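You operate a simulated robot arm through the tools that you are given. There is no shell and no other tool. Be economical: measure what you need, move in short steps, check, and stop when the job is done.

You run a simulated robot arm. Do the job below in one go: nothing can be reset, and whatever is moved stays where it is left.

## Task
Turn press three's heat off and cool its mould on the grid till the rack's display shows 40 or less.
Fine: run the fan for it, then switch it off; push the tray back in.

Only the result counts: the job must be done as asked and must still hold three seconds after the hand-in. Knocking over, shifting, dropping, spilling or breaking anything else fails it.

## Robot
A 7-joint arm with a two-finger parallel gripper on a trunk, on a base that drives. Base frame: it is fixed to the floor where the robot stands at the start and does not move with it; the origin is under the middle of the robot, x ahead of it, y to its left, z up. Units: mm, degrees, N and s.
With the tool pointing down near the work surface it reaches from about 460 to 920 mm from the robot's upright axis, wherever it stands. Its first joint turns from -115.0 to 115.0 degrees. Places, roughly: grid of the cooling rack [1600, 1400, 900]; mould with round hollows [2250, 250, 1000]; press four heat dial [2600, -800, 1400]; press three heat dial [2200, 0, 1400]; press three power switch [2200, 0, 1200]; press three tray [2200, 300, 1000]; red rocker switch [1400, 1200, 800]. Payload 3.91 kg.
The TCP is the grasp point between the finger pads, 30 mm short of the fingertips. In the tool frame z runs along the fingers and y along their closing line. Largest opening 110 mm; finger width 20, thickness 10; the body of the gripper, 48 by 112 mm, starts 55 mm behind the TCP.
Orientation is that of the tool frame in the base frame, as a unit quaternion [w, x, y, z]. With the fingers straight down and closing along the base's y, the tool's x points along the base's -x, its y along +y and its z along -z.

## Interface
- The arm moves only by the tool arm_command. Its argument "rows" is a list of rows, each a list of 3 entries, a list of its own where there are three numbers: the turn, a rotation vector about the tool's x, y, z in units of 45 degrees (1.0 is 45 degrees), then the shift along the tool's x, y, z in units of 400 mm (1.0 is 400 mm), then the opening in per cent of the stroke, from 0 (shut) to 100 (fully open). In form: [[[ax, ay, az], [dx, dy, dz], gripper], ...]. A call has 1 to 8 rows; each row is the pose to reach, as a shift and turn from the pose commanded when the call began, along the tool's axes at that moment. A call with a number of a shift or a turn outside -1 to 1 is refused whole. A row lasts 0.2 s, in which the tool goes at most 50 mm and 8.6 degrees; a call with a longer step from one row to the next is refused whole, and so is a gripper value outside its range. A pose out of reach is approached as far as the arm can. The call stops where the force on the tool passes 60 N (or 10 N more than at its start, if that is more) or the arm is blocked; 0.2 s more then pass. Each finger travels about 153 mm/s and halts on what it meets, pressing with about 31 N; the grip force reading is that of the motor and also rises with nothing between the fingers. The clock runs only during rows and for 0.2 s after the last one: add rows that repeat a pose to give the fingers time. The reply holds the time, the measured pose of the TCP, the force on the tool along the base axes, the opening and the grip force, in the units named above and with some noise, with the torque about the TCP (base axes, N m) and any sound that the robot's microphone picked up.
- Cameras (640 x 400 px; columns grow to the right, rows downward): "scene" is now at [220, 185.3, 1490.7]; the picture's right is [-0.28, -0.96, 0.00], its down [0.13, -0.04, -0.99] and it looks along [0.95, -0.27, 0.13] (base axes); focal length 248 px, centre (320, 200). "wrist" rides on the gripper at [72, 17, -103] in the tool frame; the picture's right is [-0.23, 0.97, 0.00], its down [-0.76, -0.18, -0.62] and it looks along [-0.61, -0.14, 0.78] (tool axes); focal length 222 px, centre (320, 200). There is no depth. A picture from a camera that has moved, and an enlarged one, comes with that camera's place and axes in the base frame and with its lens. The place of the scene camera against the robot may be out by one fixed shift of up to 12 mm in any direction.
- capture(camera): a new picture of that camera. It takes no simulated time.
- move_column(by): slides the trunk up (or, below 0, down) by that many mm; the arm and the scene camera ride with it, the base frame stays. It gives what a move gives, with no picture.
- base_move(legs): drives the robot by 1 to 6 legs, each [ahead, left, turn to the left] in mm, mm and degrees, along the robot's own axes; the way and the turn of a leg run together, so that a leg with both is an arc; at most 1500 mm and 180 degrees a leg. The arm and the cameras ride along, it lands a little off, and it stops where it bumps. It gives what a move gives.
- head_to(pan, tilt): turns the head with the scene camera to pan (to the left, within 80 degrees either way) and tilt (down, from -29 to 69), counted from straight ahead of the robot. It gives what a move gives.
- zoom(camera, box): a new picture of the part [left, top, right, bottom] of that camera's present view, enlarged. It takes no simulated time.
- hand_in(): hands the job in; it is judged then, once.

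Go step by step. Nothing tells you exact positions but the pictures and the camera data: compare them with the known pose of the tool, close in by small moves and look again before you grip or let go. The budget is 120 turns and 90 pictures, counting those below and the enlarged ones. Unless the task says otherwise, let go and move clear before handing in, and close with one line.

The tools are called after "Request:" as name(argument=value, ...) on one line, values as JSON. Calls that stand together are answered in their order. arm_command: Moves the arm, as the interface text tells. Its arguments: {"type":"object","properties":{"rows":{"type":"array","items":{"type":"array"}}},"required":["rows"]} The other tools are called the same way: move_column (by) slides the trunk up or down; base_move (legs) drives the base; head_to (pan, tilt) turns the head that bears the scene camera; capture (camera) takes a picture; zoom (camera, box) takes an enlarged picture of a part of a camera's view; hand_in () hands the job in.

At the start:

```text
time: 0.0
position: [553.0, 48.7, 1514.0]
ee_rot: [0.0, 0.001, 1.0, 0.001]
contact_force: [-0.7, -0.5, 0.7]
ft_torque: [-0.02, 0.03, 0.03]
width: 110.4
finger_force: 0.0
trunk travel left (down, up): [-751.0, 239.0]
robot x, y, heading: [1.3, -1.1, 0.2]
head pan, tilt: [-16.0, -7.6]
```

scene: 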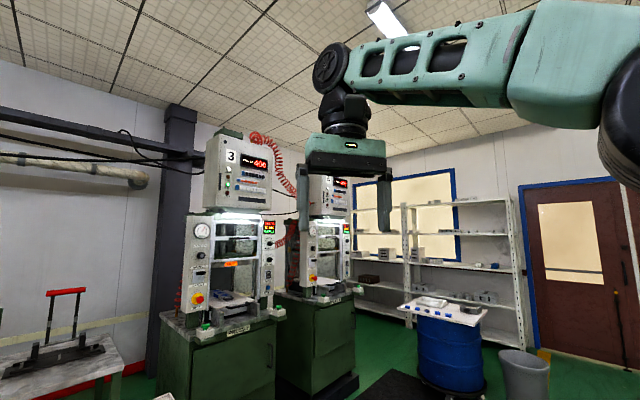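
wrist: 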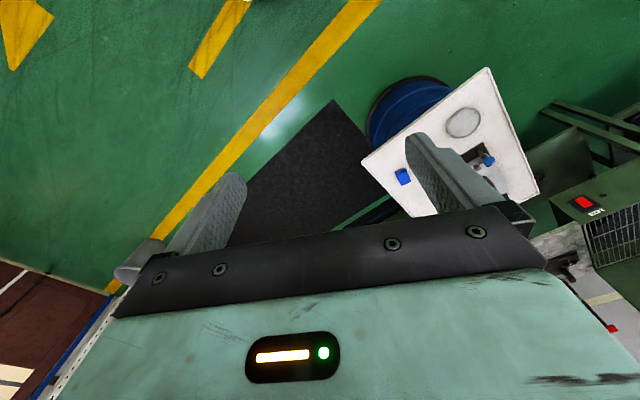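

I see press three straight ahead-left and press four beyond it; the cooling rack should be to the left. I'll zoom on press three, then look left.

Request:
zoom(camera="scene", box=[160, 120, 320, 220])

Request:
zoom(camera="scene", box=[140, 200, 380, 350])

Request:
head_to(pan=40, tilt=15)

Request:
capture(camera="scene")

```text
4.00 times, centred on (240, 170) of scene
camera zoom: at [220.0, 185.3, 1490.7], right [-0.28, -0.96, 0.0], down [0.13, -0.04, -0.99], along [0.95, -0.27, 0.13], focal length 990 px, centre (640, 320)
```

zoom: 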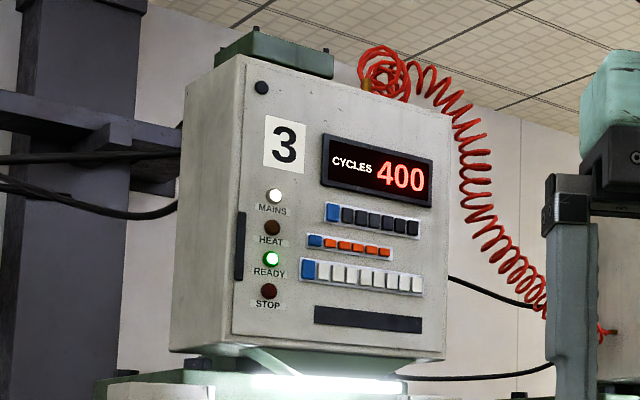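

```text
2.67 times, centred on (260, 275) of scene
camera zoom: at [220.0, 185.3, 1490.7], right [-0.28, -0.96, 0.0], down [0.13, -0.04, -0.99], along [0.95, -0.27, 0.13], focal length 660 px, centre (480, 0)
```

zoom: 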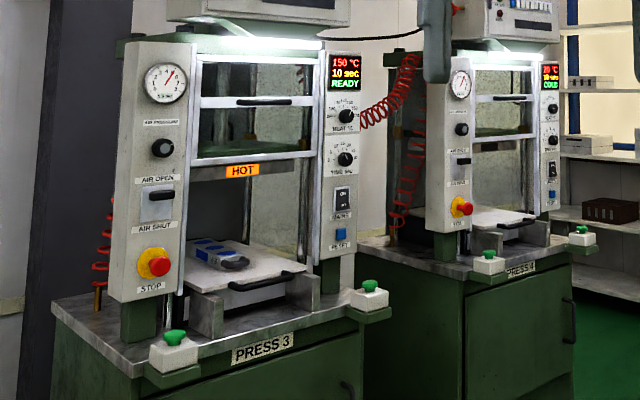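

```text
time: 1.2
position: [554.2, 49.0, 1514.7]
ee_rot: [0.0, 0.0, 1.0, 0.0]
contact_force: [-0.5, -0.1, 0.9]
ft_torque: [0.03, -0.04, 0.02]
width: 109.9
finger_force: 0.0
trunk travel left (down, up): [-751.0, 239.0]
robot x, y, heading: [-3.4, -0.3, 0.3]
head pan, tilt: [40.0, 15.0]
```

```text
85 pictures are left
camera scene: at [209.1, 269.0, 1454.9], right [0.64, -0.77, 0.0], down [-0.2, -0.17, -0.97], along [0.74, 0.62, -0.26], focal length 248 px, centre (320, 200)
```

scene: 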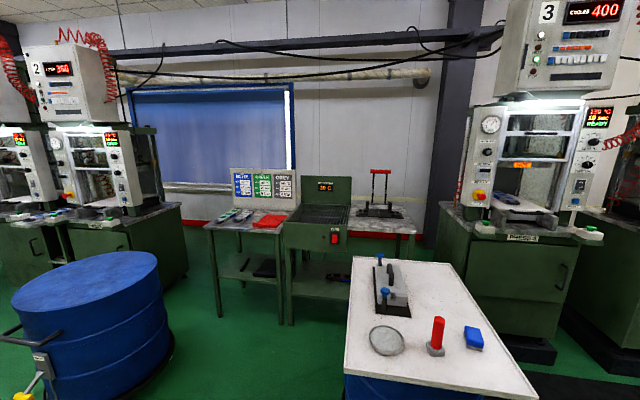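

The cooling rack is ahead-left with a display reading about 28 °C and a red rocker switch; a posters board stands behind. I'll zoom on these.

Request:
zoom(camera="scene", box=[220, 160, 348, 240])

Request:
zoom(camera="scene", box=[270, 170, 350, 220])

Request:
zoom(camera="scene", box=[450, 90, 626, 200])

Request:
zoom(camera="scene", box=[450, 150, 610, 250])

```text
5.00 times, centred on (284, 200) of scene
camera zoom: at [209.1, 269.0, 1454.9], right [0.64, -0.77, 0.0], down [-0.2, -0.17, -0.97], along [0.74, 0.62, -0.26], focal length 1237 px, centre (500, 200)
```

zoom: 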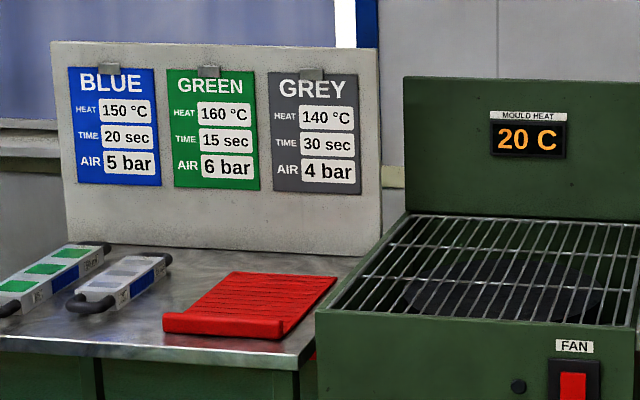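

```text
8.00 times, centred on (310, 195) of scene
camera zoom: at [209.1, 269.0, 1454.9], right [0.64, -0.77, 0.0], down [-0.2, -0.17, -0.97], along [0.74, 0.62, -0.26], focal length 1980 px, centre (400, 240)
```

zoom: 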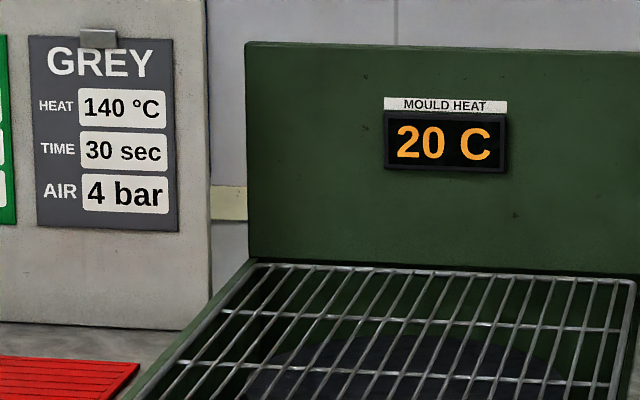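

```text
3.64 times, centred on (538, 145) of scene
camera zoom: at [209.1, 269.0, 1454.9], right [0.64, -0.77, 0.0], down [-0.2, -0.17, -0.97], along [0.74, 0.62, -0.26], focal length 900 px, centre (-473, 400)
```

zoom: 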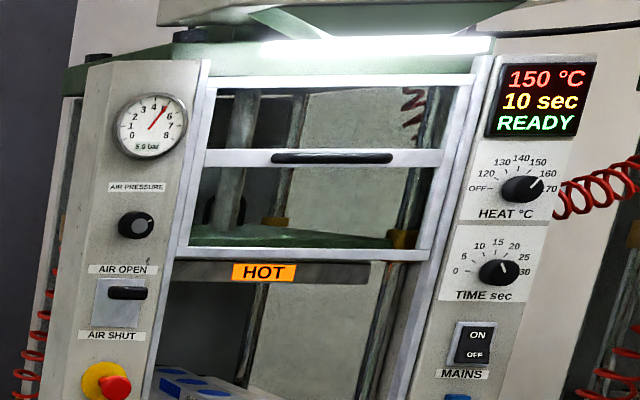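

```text
4.00 times, centred on (530, 200) of scene
camera zoom: at [209.1, 269.0, 1454.9], right [0.64, -0.77, 0.0], down [-0.2, -0.17, -0.97], along [0.74, 0.62, -0.26], focal length 990 px, centre (-520, 200)
```

zoom: 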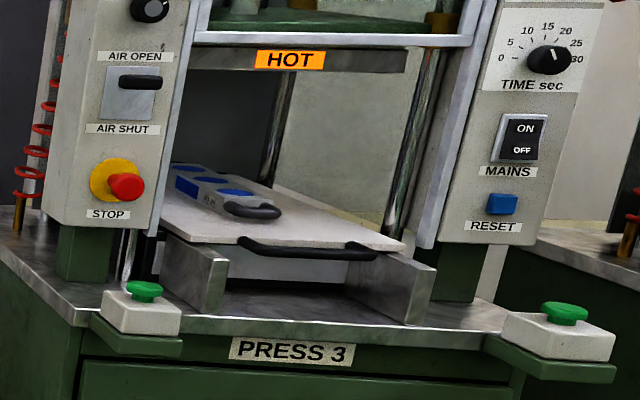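

The blue mould is on press three's tray with a handle facing out; the heat dial is on the right column. A white-topped barrel stands between; I'll look down to map the floor.

Request:
head_to(pan=20, tilt=40)

Request:
capture(camera="scene")

Request:
head_to(pan=-25, tilt=35)

Request:
capture(camera="scene")

```text
time: 2.1
position: [553.1, 48.5, 1514.9]
ee_rot: [-0.001, 0.0, 1.0, 0.0]
contact_force: [-1.1, -0.9, -0.5]
ft_torque: [0.0, -0.02, -0.02]
width: 110.1
finger_force: 0.0
trunk travel left (down, up): [-751.0, 239.0]
robot x, y, heading: [1.0, 1.1, 0.0]
head pan, tilt: [20.0, 40.0]
```

```text
80 pictures are left
camera scene: at [217.4, 238.1, 1415.4], right [0.34, -0.94, 0.0], down [-0.6, -0.22, -0.77], along [0.72, 0.26, -0.64], focal length 248 px, centre (320, 200)
```

scene: 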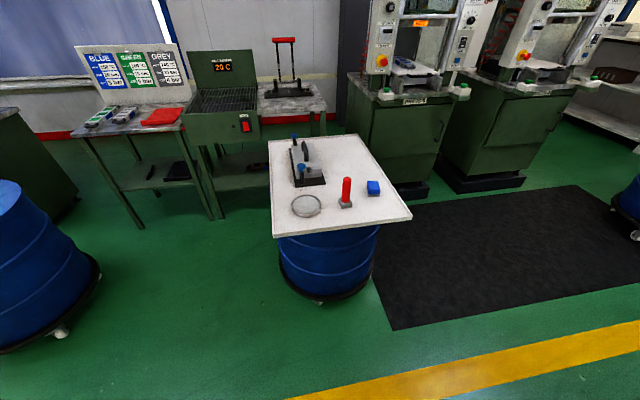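

```text
time: 3.3
position: [553.9, 49.4, 1513.7]
ee_rot: [-0.001, 0.0, 1.0, 0.0]
contact_force: [-0.8, 0.4, -0.5]
ft_torque: [-0.03, -0.02, -0.02]
width: 110.0
finger_force: 0.1
trunk travel left (down, up): [-751.0, 239.0]
robot x, y, heading: [2.3, 3.9, 0.1]
head pan, tilt: [-25.0, 35.0]
```

```text
79 pictures are left
camera scene: at [217.3, 171.8, 1422.9], right [-0.42, -0.91, 0.0], down [-0.52, 0.24, -0.82], along [0.74, -0.35, -0.57], focal length 248 px, centre (320, 200)
```

scene: 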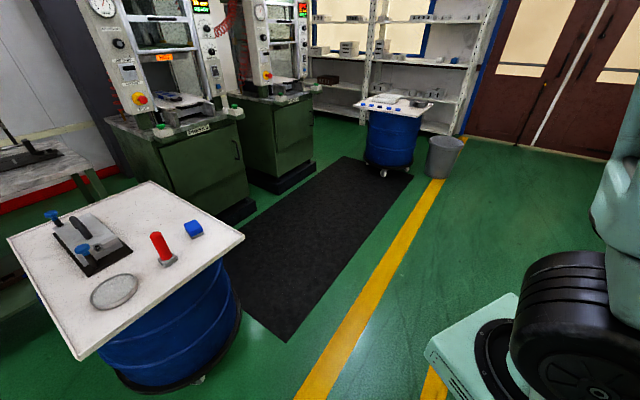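

The room seems turned about 30° from my frame: press three faces me at heading 30°, with the rack likewise, and the cart stands between. I'll turn 30°, shift right and approach press three.

Request:
base_move(legs=[[0, 0, 30], [0, -870, 0], [850, 0, 0]])

Request:
head_to(pan=0, tilt=15)

Request:
capture(camera="scene")

```text
time: 13.5
position: [1625.4, -12.6, 1516.2]
ee_rot: [0.001, -0.26, 0.965, 0.0]
contact_force: [0.4, -0.2, 0.2]
ft_torque: [0.05, -0.04, 0.02]
width: 110.1
finger_force: 0.1
trunk travel left (down, up): [-751.0, 239.0]
robot x, y, heading: [1170.9, -332.3, 29.8]
head pan, tilt: [-25.0, 35.0]
```

```text
time: 14.3
position: [1636.1, -6.3, 1509.2]
ee_rot: [-0.003, -0.26, 0.965, -0.001]
contact_force: [0.0, 0.6, 0.1]
ft_torque: [-0.02, 0.04, 0.01]
width: 109.9
finger_force: 0.0
trunk travel left (down, up): [-751.0, 239.0]
robot x, y, heading: [1176.0, -328.3, 30.2]
head pan, tilt: [0.0, 15.0]
```

```text
78 pictures are left
camera scene: at [1257.1, -38.8, 1459.5], right [0.5, -0.87, 0.0], down [-0.22, -0.13, -0.97], along [0.84, 0.48, -0.25], focal length 248 px, centre (320, 200)
```

scene: 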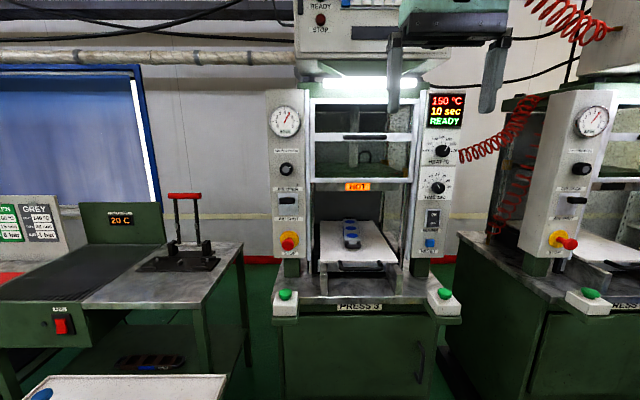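

I'm square in front of press three. Zooming on the right column and the tray area.

Request:
zoom(camera="scene", box=[410, 85, 474, 125])

Request:
zoom(camera="scene", box=[410, 130, 474, 170])

Request:
zoom(camera="scene", box=[264, 170, 464, 320])

```text
10.00 times, centred on (442, 105) of scene
camera zoom: at [1257.1, -38.8, 1459.5], right [0.5, -0.87, 0.0], down [-0.22, -0.13, -0.97], along [0.84, 0.48, -0.25], focal length 2475 px, centre (-900, 1150)
```

zoom: 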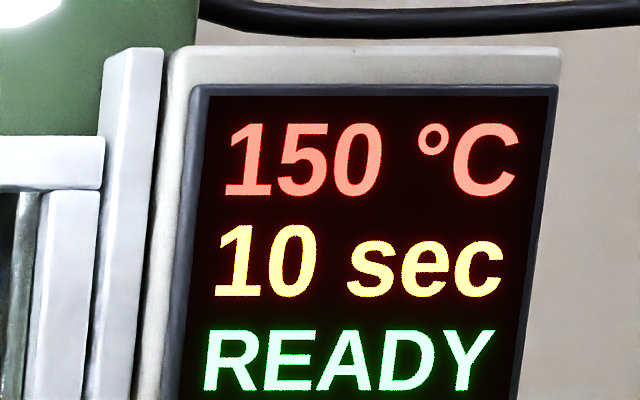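

```text
10.00 times, centred on (442, 150) of scene
camera zoom: at [1257.1, -38.8, 1459.5], right [0.5, -0.87, 0.0], down [-0.22, -0.13, -0.97], along [0.84, 0.48, -0.25], focal length 2475 px, centre (-900, 700)
```

zoom: 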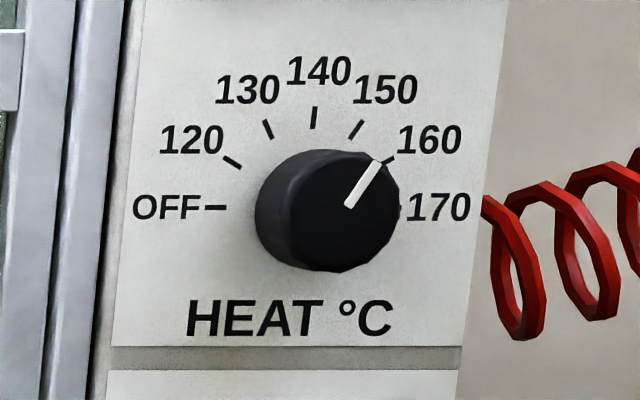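

```text
2.67 times, centred on (364, 245) of scene
camera zoom: at [1257.1, -38.8, 1459.5], right [0.5, -0.87, 0.0], down [-0.22, -0.13, -0.97], along [0.84, 0.48, -0.25], focal length 660 px, centre (203, 80)
```

zoom: 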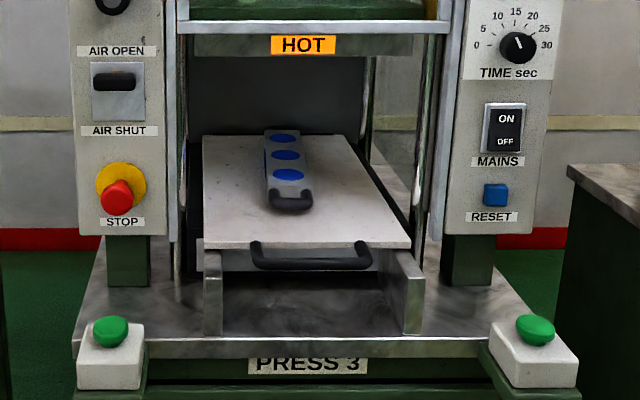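

The dial points at 150; OFF is 120° counter-clockwise (9 o'clock). I'll tip the tool to horizontal here, then drive nearer.

Request:
arm_command(rows=[[[0, -0.17, 0], [0, 0, 0], 100], [[0, -0.34, 0], [0, 0, 0], 100], [[0, -0.51, 0], [0, 0, 0], 100], [[0, -0.68, 0], [0, 0, 0], 100], [[0, -0.85, 0], [0, 0, 0], 100], [[0, -1, 0], [0, 0, 0], 100]])

Request:
arm_command(rows=[[[0, -0.17, 0], [0, 0, 0], 100], [[0, -0.34, 0], [0, 0, 0], 100], [[0, -0.51, 0], [0, 0, 0], 100], [[0, -0.68, 0], [0, 0, 0], 100], [[0, -0.85, 0], [0, 0, 0], 100], [[0, -1, 0], [0, 0, 0], 100], [[0, -1, 0], [0, 0, 0], 100]])

Request:
capture(camera="wrist")

```text
time: 15.8
position: [1636.8, -6.1, 1510.3]
ee_rot: [0.368, -0.24, 0.893, 0.099]
contact_force: [0.6, 0.3, 0.6]
ft_torque: [-0.01, 0.0, -0.02]
width: 110.0
finger_force: 0.1
trunk travel left (down, up): [-751.0, 239.0]
robot x, y, heading: [1172.6, -328.5, 30.0]
head pan, tilt: [0.0, 15.0]
```

```text
time: 17.4
position: [1636.5, 27.1, 1480.6]
ee_rot: [0.681, -0.183, 0.685, 0.182]
contact_force: [0.6, 0.0, 0.1]
ft_torque: [0.01, 0.01, 0.02]
width: 110.0
finger_force: 0.0
out of reach, approached as far as the arm can: row 2, 3, 4, 5, 6, 7
trunk travel left (down, up): [-751.0, 239.0]
robot x, y, heading: [1173.2, -329.4, 30.0]
head pan, tilt: [0.0, 15.0]
```

```text
74 pictures are left
camera wrist: at [1538.7, -10.8, 1407.5], right [-0.49, 0.84, 0.23], down [-0.45, -0.46, 0.77], along [0.75, 0.27, 0.6], focal length 222 px, centre (320, 200)
```

wrist: 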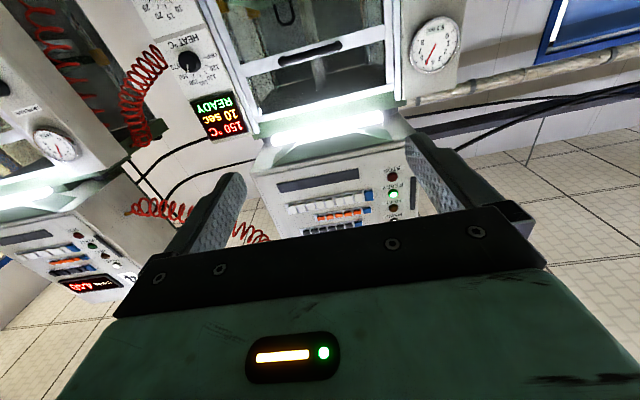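

Tool is horizontal and facing the press. I'll drive closer and a bit right.

Request:
base_move(legs=[[300, -150, 0]])

Request:
capture(camera="scene")

Request:
capture(camera="wrist")

```text
time: 19.6
position: [1974.6, 48.9, 1478.6]
ee_rot: [0.679, -0.185, 0.686, 0.184]
contact_force: [-0.3, 0.1, 1.1]
ft_torque: [-0.03, -0.01, 0.01]
width: 109.9
finger_force: 0.0
trunk travel left (down, up): [-751.0, 239.0]
robot x, y, heading: [1507.9, -311.7, 29.9]
head pan, tilt: [0.0, 15.0]
```

```text
73 pictures are left
camera scene: at [1603.2, -12.3, 1459.9], right [0.5, -0.86, 0.0], down [-0.22, -0.13, -0.97], along [0.84, 0.49, -0.26], focal length 248 px, centre (320, 200)
```

scene: 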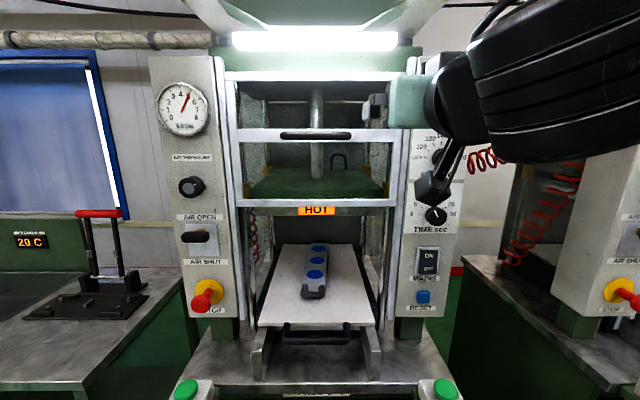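

```text
72 pictures are left
camera wrist: at [1874.3, 10.0, 1407.2], right [-0.49, 0.84, 0.23], down [-0.44, -0.46, 0.77], along [0.75, 0.27, 0.6], focal length 222 px, centre (320, 200)
```

wrist: 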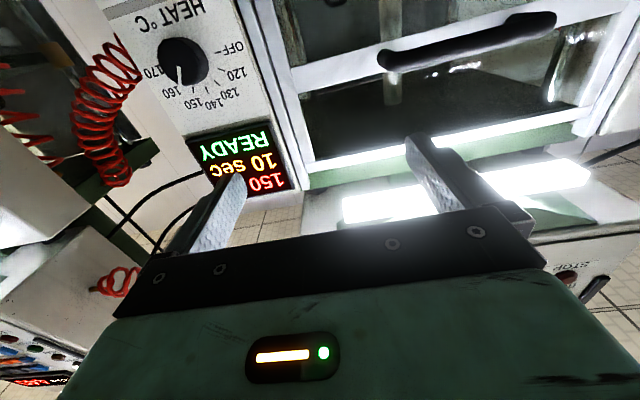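

Dial is right of the tool and ~75 mm lower. I'll shift sideways and down to line up, staying clear of the panel.

Request:
arm_command(rows=[[[0, 0, 0], [0.04, -0.08, 0], 100], [[0, 0, 0], [0.08, -0.16, 0], 100], [[0, 0, 0], [0.13, -0.24, 0], 100], [[0, 0, 0], [0.18, -0.32, 0], 100], [[0, 0, 0], [0.18, -0.32, 0], 100]])

Request:
capture(camera="wrist")

Request:
capture(camera="scene")

```text
time: 20.8
position: [2055.0, -26.1, 1376.1]
ee_rot: [0.684, -0.184, 0.682, 0.184]
contact_force: [-0.8, 0.2, 1.0]
ft_torque: [0.01, 0.03, -0.06]
width: 110.1
finger_force: 0.0
out of reach, approached as far as the arm can: row 1, 2, 3, 4, 5
trunk travel left (down, up): [-751.0, 239.0]
robot x, y, heading: [1508.4, -312.3, 30.1]
head pan, tilt: [0.0, 15.0]
```

```text
71 pictures are left
camera wrist: at [1957.0, -63.8, 1303.2], right [-0.49, 0.84, 0.23], down [-0.45, -0.47, 0.76], along [0.75, 0.27, 0.61], focal length 222 px, centre (320, 200)
```

wrist: 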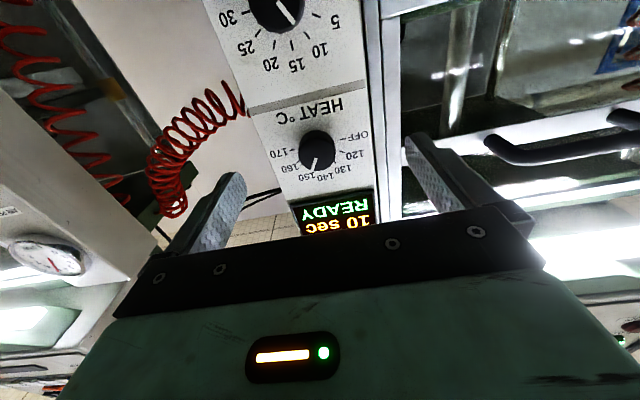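

```text
70 pictures are left
camera scene: at [1602.7, -11.9, 1459.8], right [0.5, -0.86, 0.0], down [-0.22, -0.13, -0.97], along [0.84, 0.49, -0.26], focal length 248 px, centre (320, 200)
```

scene: 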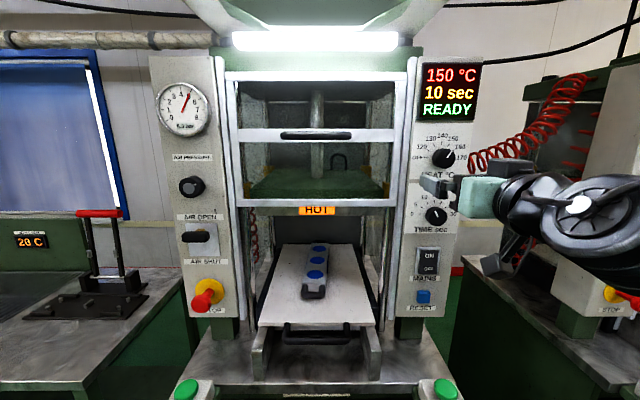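

Two wrist views put the knob at about (2145, 17, 1401). The commanded pose was inside the unreachable zone near the body, so I'll command a point further out and see where it lands.

Request:
arm_command(rows=[[[0, 0, 0], [0.03, 0.03, 0.07], 100], [[0, 0, 0], [0.06, 0.07, 0.14], 100], [[0, 0, 0], [0.1, 0.11, 0.22], 100], [[0, 0, 0], [0.1, 0.11, 0.22], 100]])

Request:
capture(camera="wrist")

```text
time: 21.8
position: [2109.6, 57.8, 1334.6]
ee_rot: [0.68, -0.184, 0.686, 0.183]
contact_force: [-0.3, -0.6, -0.9]
ft_torque: [-0.02, -0.02, -0.01]
width: 110.3
finger_force: 0.0
trunk travel left (down, up): [-751.0, 239.0]
robot x, y, heading: [1503.6, -313.1, 30.1]
head pan, tilt: [0.0, 15.0]
```

```text
69 pictures are left
camera wrist: at [2010.4, 18.5, 1263.0], right [-0.49, 0.84, 0.23], down [-0.44, -0.46, 0.77], along [0.75, 0.27, 0.6], focal length 222 px, centre (320, 200)
```

wrist: 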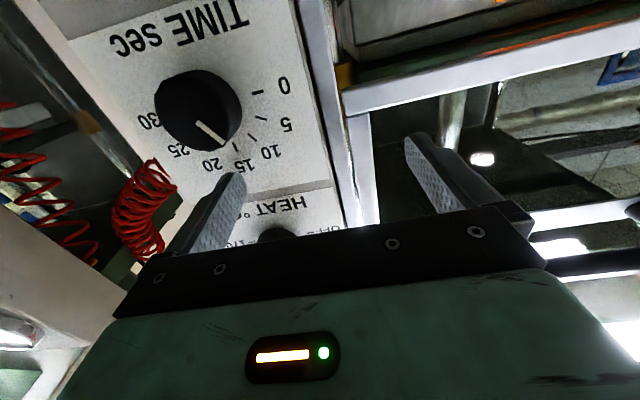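

The command base resets to the actual pose, so I overshot low and close; I'll back straight out, then align to the knob.

Request:
arm_command(rows=[[[0, 0, 0], [0, 0, -0.08], 100], [[0, 0, 0], [0, 0, -0.16], 100], [[0, 0, 0], [-0.08, -0.06, -0.16], 100], [[0, 0, 0], [-0.166, -0.132, -0.16], 100], [[0, 0, 0], [-0.166, -0.132, -0.16], 100]])

Request:
capture(camera="wrist")

```text
time: 22.9
position: [2083.0, -19.5, 1401.9]
ee_rot: [0.68, -0.186, 0.685, 0.184]
contact_force: [0.0, 0.8, 0.1]
ft_torque: [-0.02, 0.01, -0.03]
width: 109.9
finger_force: 0.1
trunk travel left (down, up): [-751.0, 239.0]
robot x, y, heading: [1505.2, -309.4, 30.0]
head pan, tilt: [0.0, 15.0]
```

```text
68 pictures are left
camera wrist: at [1984.2, -59.0, 1330.4], right [-0.49, 0.84, 0.23], down [-0.44, -0.46, 0.77], along [0.75, 0.27, 0.6], focal length 222 px, centre (320, 200)
```

wrist: 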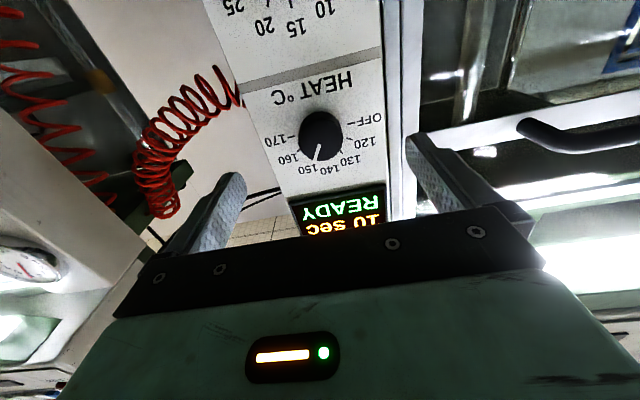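

Aligned with the knob, ~65 mm short of it. I'll pre-turn the tool clockwise 45° and narrow the fingers to ~70 mm.

Request:
arm_command(rows=[[[0, 0, 0.18], [0, 0, 0], 64], [[0, 0, 0.36], [0, 0, 0], 64], [[0, 0, 0.54], [0, 0, 0], 64], [[0, 0, 0.72], [0, 0, 0], 64], [[0, 0, 0.9], [0, 0, 0], 64], [[0, 0, 1], [0, 0, 0], 64], [[0, 0, 1], [0, 0, 0], 64]])

Request:
capture(camera="wrist")

```text
time: 24.6
position: [2081.6, 14.9, 1423.3]
ee_rot: [0.558, 0.093, 0.705, 0.427]
contact_force: [0.0, -0.4, 0.4]
ft_torque: [-0.03, 0.01, -0.01]
width: 70.4
finger_force: 0.1
out of reach, approached as far as the arm can: row 5, 6, 7
trunk travel left (down, up): [-751.0, 239.0]
robot x, y, heading: [1506.6, -309.2, 30.3]
head pan, tilt: [0.0, 15.0]
```

```text
67 pictures are left
camera wrist: at [1960.4, 16.0, 1384.8], right [-0.25, 0.47, 0.85], down [-0.21, -0.88, 0.42], along [0.95, -0.07, 0.32], focal length 222 px, centre (320, 200)
```

wrist: 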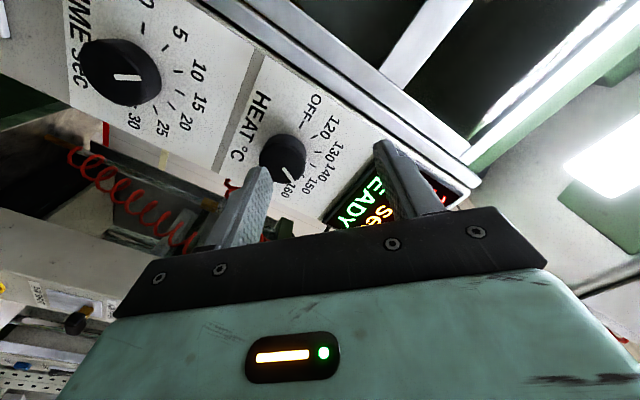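

Too-close reach limits clockwise pre-turn. I'll return to level and use two ~60° turns with a regrip.

Request:
arm_command(rows=[[[0, 0, -0.18], [0, 0, 0], 64], [[0, 0, -0.36], [0, 0, 0], 64], [[0, 0, -0.54], [0, 0, 0], 64], [[0, 0, -0.72], [0, 0, 0], 64], [[0, 0, -0.9], [0, 0, 0], 64], [[0, 0, -0.9], [0, 0, 0], 64]])

```text
time: 25.9
position: [2080.6, 14.0, 1422.8]
ee_rot: [0.672, -0.158, 0.692, 0.209]
contact_force: [0.1, -0.6, 0.0]
ft_torque: [0.02, 0.0, 0.01]
width: 70.6
finger_force: 0.1
trunk travel left (down, up): [-751.0, 239.0]
robot x, y, heading: [1503.6, -312.1, 30.3]
head pan, tilt: [0.0, 15.0]
```

Now correct the lateral/vertical offset and come in to just around the knob.

Request:
arm_command(rows=[[[0, 0, 0], [0.05, -0.082, 0], 64], [[0, 0, 0], [0.05, -0.082, 0.04], 64], [[0, 0, 0], [0.05, -0.082, 0.073], 64], [[0, 0, 0], [0.05, -0.082, 0.073], 64]])

Request:
capture(camera="wrist")

Request:
zoom(camera="scene", box=[390, 110, 518, 190])

```text
time: 26.9
position: [2122.7, 1.1, 1399.2]
ee_rot: [0.672, -0.157, 0.692, 0.209]
contact_force: [0.6, -0.6, 0.6]
ft_torque: [0.0, 0.04, 0.01]
width: 70.5
finger_force: 0.0
trunk travel left (down, up): [-751.0, 239.0]
robot x, y, heading: [1505.1, -312.2, 30.3]
head pan, tilt: [0.0, 15.0]
```

```text
66 pictures are left
camera wrist: at [2021.5, -32.8, 1329.3], right [-0.48, 0.83, 0.3], down [-0.41, -0.51, 0.75], along [0.78, 0.23, 0.59], focal length 222 px, centre (320, 200)
```

wrist: 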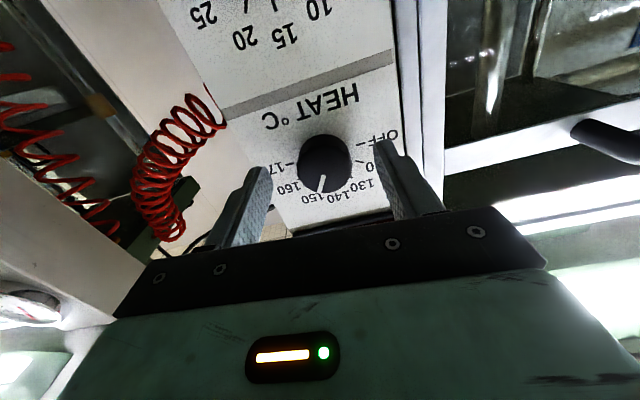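

```text
5.00 times, centred on (454, 150) of scene
camera zoom: at [1603.2, -12.4, 1459.9], right [0.5, -0.86, 0.0], down [-0.22, -0.13, -0.97], along [0.84, 0.48, -0.26], focal length 1237 px, centre (-350, 450)
```

zoom: 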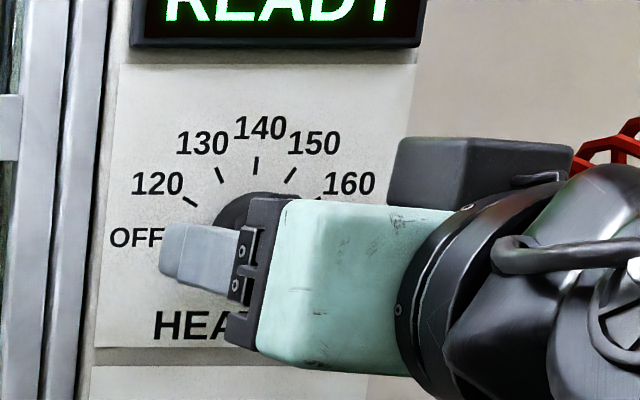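

Fingers straddle the knob nicely. I'll advance ~8 mm and close.

Request:
arm_command(rows=[[[0, 0, 0], [0, 0, 0.01], 64], [[0, 0, 0], [0, 0, 0.02], 64], [[0, 0, 0], [0, 0, 0.02], 30], [[0, 0, 0], [0, 0, 0.02], 20], [[0, 0, 0], [0, 0, 0.02], 20]])

Request:
capture(camera="wrist")

```text
time: 28.1
position: [2128.1, 6.1, 1400.0]
ee_rot: [0.672, -0.157, 0.693, 0.209]
contact_force: [-0.5, 7.4, 0.0]
ft_torque: [-0.01, -0.06, 0.44]
width: 36.7
finger_force: 45.0
trunk travel left (down, up): [-751.0, 239.0]
robot x, y, heading: [1505.7, -312.3, 30.3]
head pan, tilt: [0.0, 15.0]
```

```text
64 pictures are left
camera wrist: at [2027.6, -27.3, 1329.2], right [-0.48, 0.82, 0.3], down [-0.41, -0.51, 0.75], along [0.77, 0.23, 0.59], focal length 222 px, centre (320, 200)
```

wrist: 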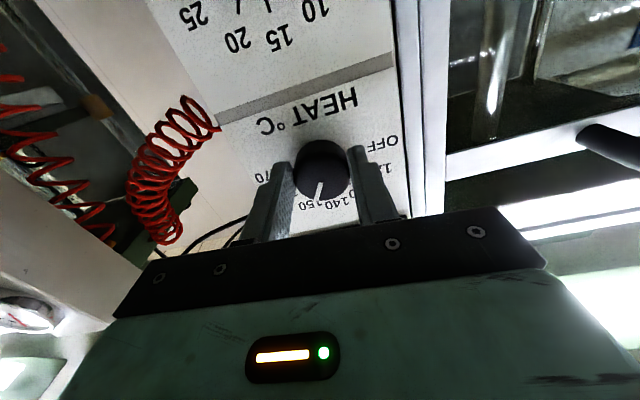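

Gripped (36.7 mm). Turning counter-clockwise 45°.

Request:
arm_command(rows=[[[0, 0, -0.14], [0, 0, 0], 20], [[0, 0, -0.28], [0, 0, 0], 20], [[0, 0, -0.42], [0, 0, 0], 20], [[0, 0, -0.56], [0, 0, 0], 20], [[0, 0, -0.7], [0, 0, 0], 20], [[0, 0, -0.84], [0, 0, 0], 20], [[0, 0, -1], [0, 0, 0], 20], [[0, 0, -1], [0, 0, 0], 20]])

Request:
capture(camera="wrist")

```text
time: 29.9
position: [2131.2, 4.0, 1401.1]
ee_rot: [0.702, -0.41, 0.579, -0.064]
contact_force: [3.8, -12.9, 6.4]
ft_torque: [0.03, 0.02, -0.86]
width: 36.9
finger_force: 45.0
trunk travel left (down, up): [-751.0, 239.0]
robot x, y, heading: [1506.3, -307.2, 30.0]
head pan, tilt: [0.0, 15.0]
```

```text
63 pictures are left
camera wrist: at [2057.8, -79.0, 1335.0], right [-0.45, 0.77, -0.46], down [-0.72, 0.0, 0.7], along [0.54, 0.64, 0.55], focal length 222 px, centre (320, 200)
```

wrist: 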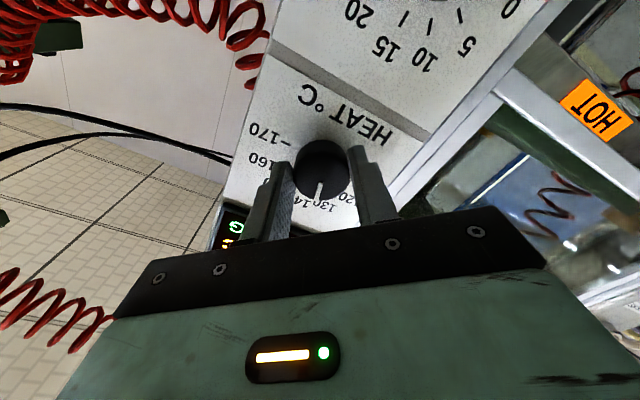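

The knob turns with the gripper (now ~between 130 and 140). Another 45°.

Request:
arm_command(rows=[[[0, 0, -0.14], [0, 0, 0], 20], [[0, 0, -0.28], [0, 0, 0], 20], [[0, 0, -0.42], [0, 0, 0], 20], [[0, 0, -0.56], [0, 0, 0], 20], [[0, 0, -0.7], [0, 0, 0], 20], [[0, 0, -0.84], [0, 0, 0], 20], [[0, 0, -1], [0, 0, 0], 20], [[0, 0, -1], [0, 0, 0], 20]])

Request:
capture(camera="wrist")

```text
time: 31.8
position: [2132.0, 2.8, 1405.3]
ee_rot: [0.627, -0.596, 0.378, -0.33]
contact_force: [20.1, -18.6, 33.2]
ft_torque: [0.53, -0.51, -0.57]
width: 37.0
finger_force: 44.5
trunk travel left (down, up): [-751.0, 239.0]
robot x, y, heading: [1508.6, -313.0, 30.0]
head pan, tilt: [0.0, 15.0]
```

```text
62 pictures are left
camera wrist: at [2077.0, -111.8, 1380.6], right [-0.15, 0.27, -0.95], down [-0.91, 0.34, 0.24], along [0.38, 0.9, 0.19], focal length 222 px, centre (320, 200)
```

wrist: 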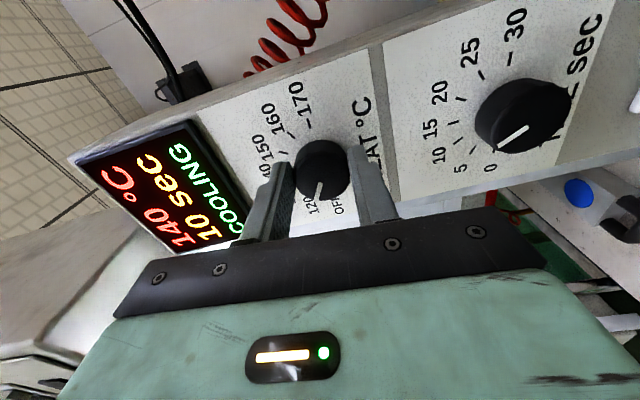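

Pointer now at 120 and the display says COOLING; about 30° remains. I'll ease the small offset force while turning on.

Request:
arm_command(rows=[[[0, 0, -0.1], [0.005, -0.005, 0], 20], [[0, 0, -0.22], [0.008, -0.01, 0], 20], [[0, 0, -0.34], [0.008, -0.01, 0], 20], [[0, 0, -0.46], [0.008, -0.01, 0], 20], [[0, 0, -0.58], [0.008, -0.01, 0], 20], [[0, 0, -0.7], [0.008, -0.01, 0], 20], [[0, 0, -0.76], [0.008, -0.01, 0], 20]])

Request:
capture(camera="wrist")

```text
time: 33.4
position: [2131.0, 3.8, 1407.9]
ee_rot: [-0.502, 0.683, -0.185, 0.497]
contact_force: [8.9, -2.4, 29.6]
ft_torque: [1.72, -0.15, -0.14]
width: 37.0
finger_force: 45.1
trunk travel left (down, up): [-751.0, 239.0]
robot x, y, heading: [1502.4, -309.1, 30.1]
head pan, tilt: [0.0, 15.0]
```

```text
61 pictures are left
camera wrist: at [2077.3, -111.7, 1427.5], right [0.14, -0.24, -0.96], down [-0.92, 0.34, -0.22], along [0.38, 0.91, -0.18], focal length 222 px, centre (320, 200)
```

wrist: 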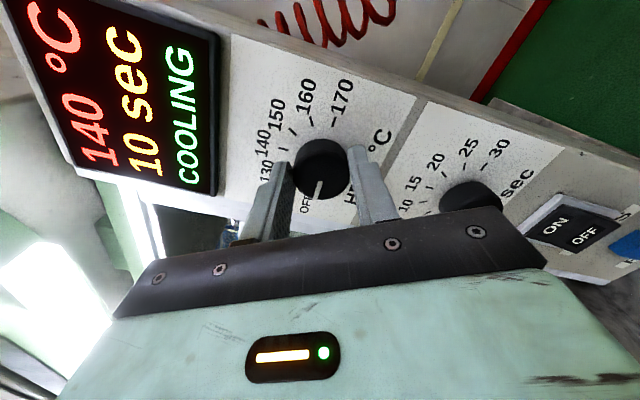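

Pointer appears at OFF. Release, back out and check.

Request:
arm_command(rows=[[[0, 0, 0], [0, 0, 0], 40], [[0, 0, 0], [0, 0, 0], 60], [[0, 0, 0], [0, 0, 0], 64], [[0, 0, 0], [0, 0, -0.08], 64], [[0, 0, 0], [0, 0, -0.17], 64], [[0, 0, 0], [0, 0, -0.17], 64]])

Request:
capture(camera="wrist")

```text
time: 34.8
position: [2083.1, -24.9, 1402.6]
ee_rot: [-0.5, 0.686, -0.186, 0.496]
contact_force: [0.3, -0.8, 0.1]
ft_torque: [0.02, 0.02, 0.0]
width: 70.0
finger_force: 0.0
out of reach, approached as far as the arm can: row 5, 6
trunk travel left (down, up): [-751.0, 239.0]
robot x, y, heading: [1506.1, -311.7, 30.0]
head pan, tilt: [0.0, 15.0]
```

```text
60 pictures are left
camera wrist: at [2028.9, -139.4, 1424.7], right [0.14, -0.25, -0.96], down [-0.92, 0.33, -0.22], along [0.37, 0.91, -0.18], focal length 222 px, centre (320, 200)
```

wrist: 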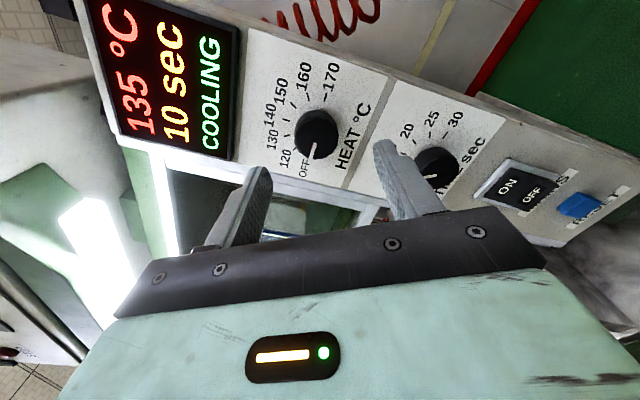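

Dial looks at OFF and the display is falling. Back off and look at the tray and mould more closely.

Request:
base_move(legs=[[-200, 150, 0]])

Request:
head_to(pan=0, tilt=25)

Request:
capture(camera="scene")

Request:
zoom(camera="scene", box=[270, 170, 430, 270])

```text
time: 36.6
position: [1831.5, 4.2, 1403.9]
ee_rot: [-0.5, 0.685, -0.185, 0.496]
contact_force: [0.1, 0.4, 0.1]
ft_torque: [0.01, 0.0, -0.02]
width: 70.7
finger_force: 0.1
trunk travel left (down, up): [-751.0, 239.0]
robot x, y, heading: [1260.4, -281.0, 30.2]
head pan, tilt: [0.0, 15.0]
```

```text
time: 37.3
position: [1842.8, 10.1, 1398.2]
ee_rot: [-0.497, 0.689, -0.185, 0.495]
contact_force: [0.1, 0.3, -0.1]
ft_torque: [0.02, -0.03, 0.0]
width: 70.4
finger_force: 0.0
trunk travel left (down, up): [-751.0, 239.0]
robot x, y, heading: [1259.9, -283.9, 30.4]
head pan, tilt: [0.0, 25.0]
```

```text
59 pictures are left
camera scene: at [1342.5, 8.9, 1443.4], right [0.5, -0.86, 0.0], down [-0.36, -0.21, -0.91], along [0.79, 0.46, -0.41], focal length 248 px, centre (320, 200)
```

scene: 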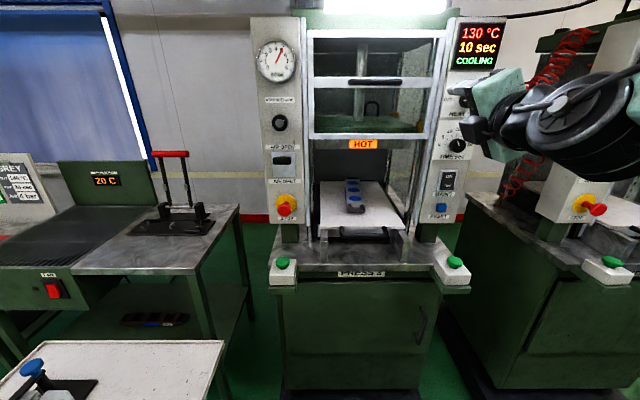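

```text
4.00 times, centred on (350, 220) of scene
camera zoom: at [1342.5, 8.9, 1443.4], right [0.5, -0.86, 0.0], down [-0.36, -0.21, -0.91], along [0.79, 0.46, -0.41], focal length 990 px, centre (200, 120)
```

zoom: 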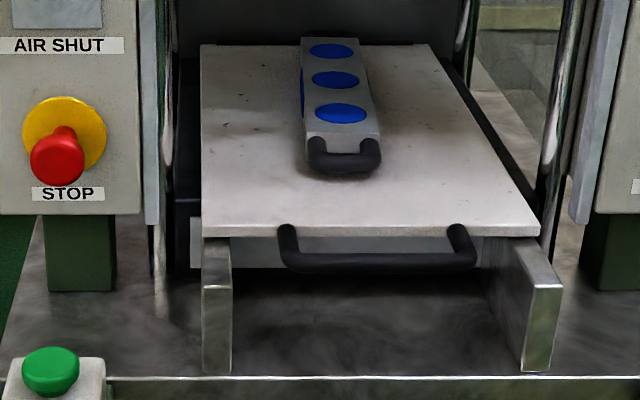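

Tray is in; its black handle bar is around f≈1890 mm ahead (room axis). I'll roll the tool so the fingers close vertically and lower the trunk to the handle height.

Request:
arm_command(rows=[[[0, 0, 0.17], [0, 0, 0], 90], [[0, 0, 0.34], [0, 0, 0.05], 90], [[0, 0, 0.51], [0, -0.0, 0.1], 90], [[0, 0, 0.667], [0, 0, 0.1], 90], [[0, 0, 0.667], [0, 0, 0.1], 90]])

Request:
move_column(by=-420)

Request:
capture(camera="wrist")

Request:
capture(camera="scene")

```text
time: 38.5
position: [1876.1, 30.0, 1396.9]
ee_rot: [-0.609, 0.616, -0.358, 0.348]
contact_force: [0.1, 0.0, 0.8]
ft_torque: [0.0, -0.05, -0.02]
width: 98.9
finger_force: 0.0
trunk travel left (down, up): [-751.0, 239.0]
robot x, y, heading: [1260.1, -282.6, 30.2]
head pan, tilt: [0.0, 25.0]
```

```text
refused: -420 is not a number from -400 to 400
```

```text
57 pictures are left
camera wrist: at [1824.2, -86.0, 1380.5], right [-0.13, 0.19, -0.97], down [-0.92, 0.35, 0.19], along [0.37, 0.92, 0.13], focal length 222 px, centre (320, 200)
```

wrist: 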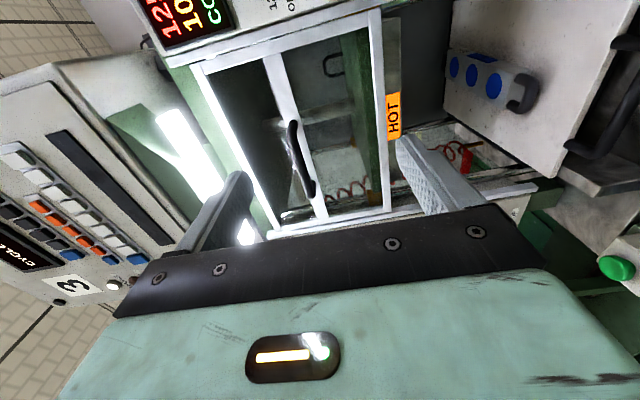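

```text
56 pictures are left
camera scene: at [1342.5, 8.9, 1443.3], right [0.5, -0.86, 0.0], down [-0.36, -0.21, -0.91], along [0.79, 0.46, -0.41], focal length 248 px, centre (320, 200)
```

scene: 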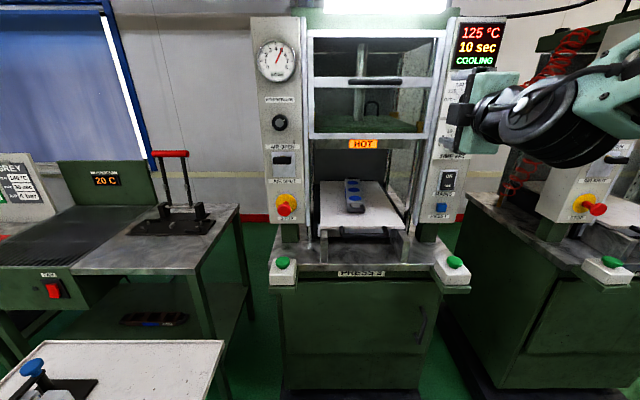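

Lowering by 400 and looking with the wrist camera.

Request:
move_column(by=-400)

Request:
capture(camera="wrist")

```text
time: 42.3
position: [1877.5, 29.2, 996.4]
ee_rot: [-0.609, 0.616, -0.357, 0.349]
contact_force: [-0.3, -0.6, 0.9]
ft_torque: [0.0, -0.01, 0.01]
width: 98.9
finger_force: 0.1
trunk travel left (down, up): [-351.0, 639.0]
robot x, y, heading: [1261.3, -284.2, 30.2]
head pan, tilt: [0.0, 25.0]
```

```text
55 pictures are left
camera wrist: at [1824.6, -85.9, 980.6], right [-0.13, 0.19, -0.97], down [-0.92, 0.35, 0.19], along [0.37, 0.92, 0.13], focal length 222 px, centre (320, 200)
```

wrist: 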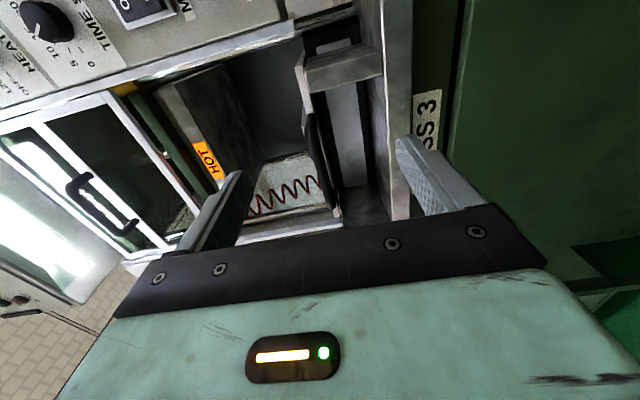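

Zooming the wrist view on the tray handle.

Request:
zoom(camera="wrist", box=[240, 40, 432, 240])

Request:
head_to(pan=0, tilt=5)

Request:
capture(camera="scene")

```text
2.00 times, centred on (336, 140) of wrist
camera zoom: at [1824.6, -85.9, 980.6], right [-0.13, 0.19, -0.97], down [-0.92, 0.35, 0.19], along [0.37, 0.92, 0.13], focal length 444 px, centre (288, 320)
```

zoom: 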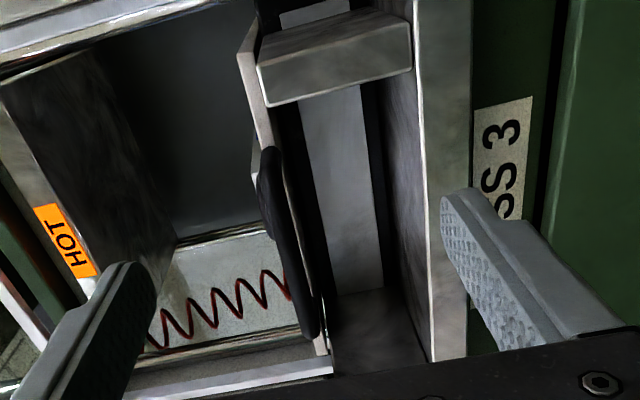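

```text
time: 43.1
position: [1875.7, 30.8, 996.2]
ee_rot: [-0.609, 0.616, -0.357, 0.349]
contact_force: [0.3, -0.2, 0.3]
ft_torque: [-0.01, -0.01, -0.02]
width: 99.1
finger_force: 0.1
trunk travel left (down, up): [-351.0, 639.0]
robot x, y, heading: [1258.1, -283.1, 30.2]
head pan, tilt: [0.0, 5.0]
```

```text
53 pictures are left
camera scene: at [1345.3, 10.6, 1075.7], right [0.5, -0.86, 0.0], down [-0.07, -0.04, -1.0], along [0.86, 0.5, -0.08], focal length 248 px, centre (320, 200)
```

scene: 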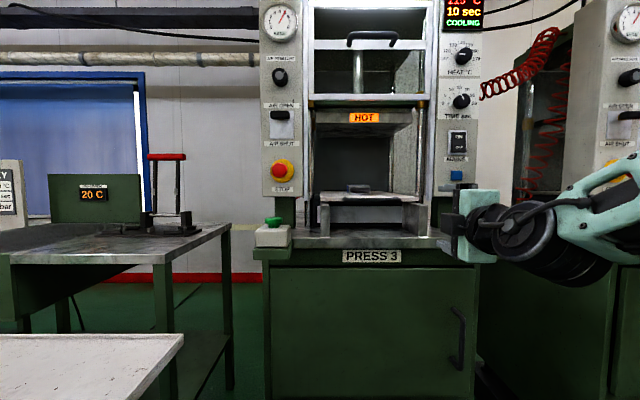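

Checking the handle from this low viewpoint (good for heights).

Request:
zoom(camera="scene", box=[300, 170, 460, 270])

Request:
zoom(camera="scene", box=[430, 30, 494, 70])

```text
4.00 times, centred on (380, 220) of scene
camera zoom: at [1345.3, 10.6, 1075.7], right [0.5, -0.86, 0.0], down [-0.07, -0.04, -1.0], along [0.86, 0.5, -0.08], focal length 990 px, centre (80, 120)
```

zoom: 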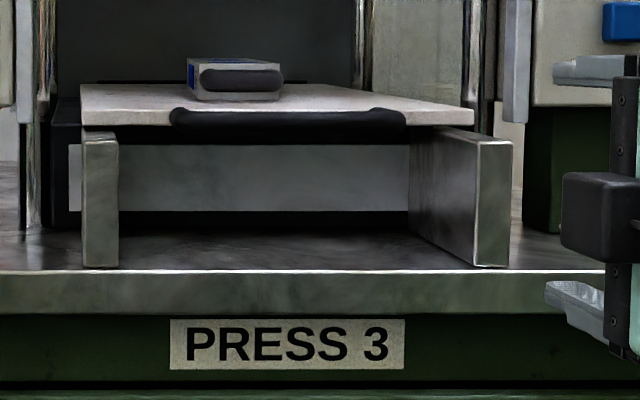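

```text
10.00 times, centred on (462, 50) of scene
camera zoom: at [1345.3, 10.6, 1075.7], right [0.5, -0.86, 0.0], down [-0.07, -0.04, -1.0], along [0.86, 0.5, -0.08], focal length 2475 px, centre (-1100, 1700)
```

zoom: 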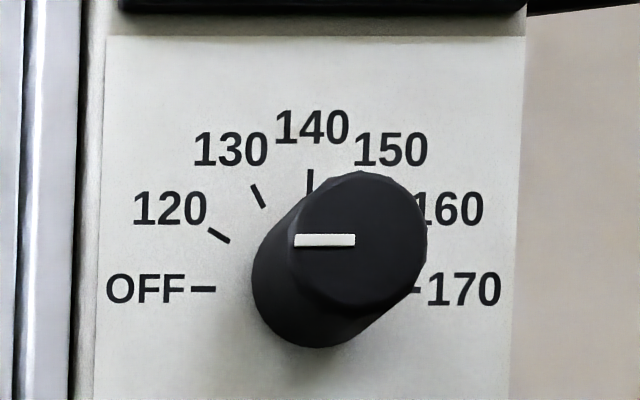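

Dial confirmed at OFF. Handle bar estimated at f≈1838, l≈-814, z≈1010; aligning in front of it.

Request:
arm_command(rows=[[[0, 0, 0], [-0.1, -0.015, 0], 90], [[0, 0, 0], [-0.2, -0.035, 0], 90], [[0, 0, 0], [-0.245, -0.035, 0.09], 90], [[0, 0, 0], [-0.245, -0.035, 0.18], 90], [[0, 0, 0], [-0.245, -0.035, 0.275], 90], [[0, 0, 0], [-0.245, -0.035, 0.275], 90]])

Request:
capture(camera="wrist")

Request:
capture(camera="scene")

```text
time: 44.5
position: [1924.5, 170.1, 1009.3]
ee_rot: [-0.609, 0.617, -0.357, 0.349]
contact_force: [-0.5, 1.0, -0.3]
ft_torque: [-0.01, -0.01, -0.01]
width: 99.0
finger_force: 0.1
trunk travel left (down, up): [-351.0, 639.0]
robot x, y, heading: [1262.0, -281.4, 30.0]
head pan, tilt: [0.0, 5.0]
```

```text
50 pictures are left
camera wrist: at [1871.2, 54.8, 993.2], right [-0.13, 0.19, -0.97], down [-0.92, 0.35, 0.19], along [0.37, 0.92, 0.13], focal length 222 px, centre (320, 200)
```

wrist: 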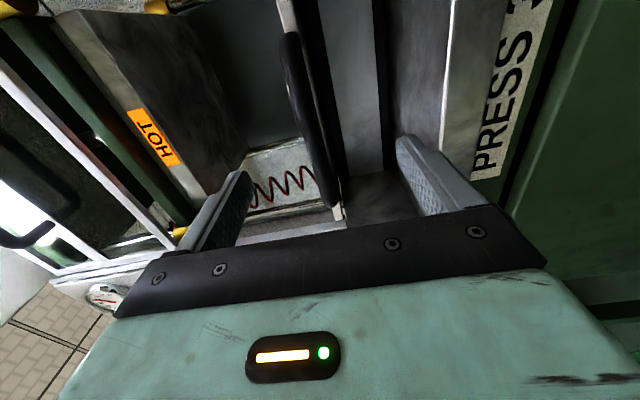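

```text
49 pictures are left
camera scene: at [1345.3, 10.6, 1075.8], right [0.5, -0.86, 0.0], down [-0.07, -0.04, -1.0], along [0.86, 0.5, -0.08], focal length 248 px, centre (320, 200)
```

scene: 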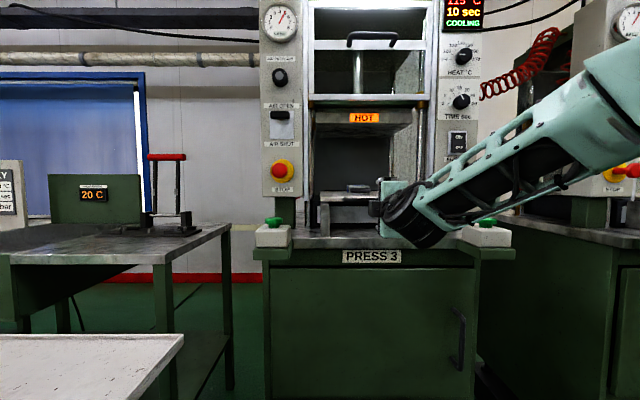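

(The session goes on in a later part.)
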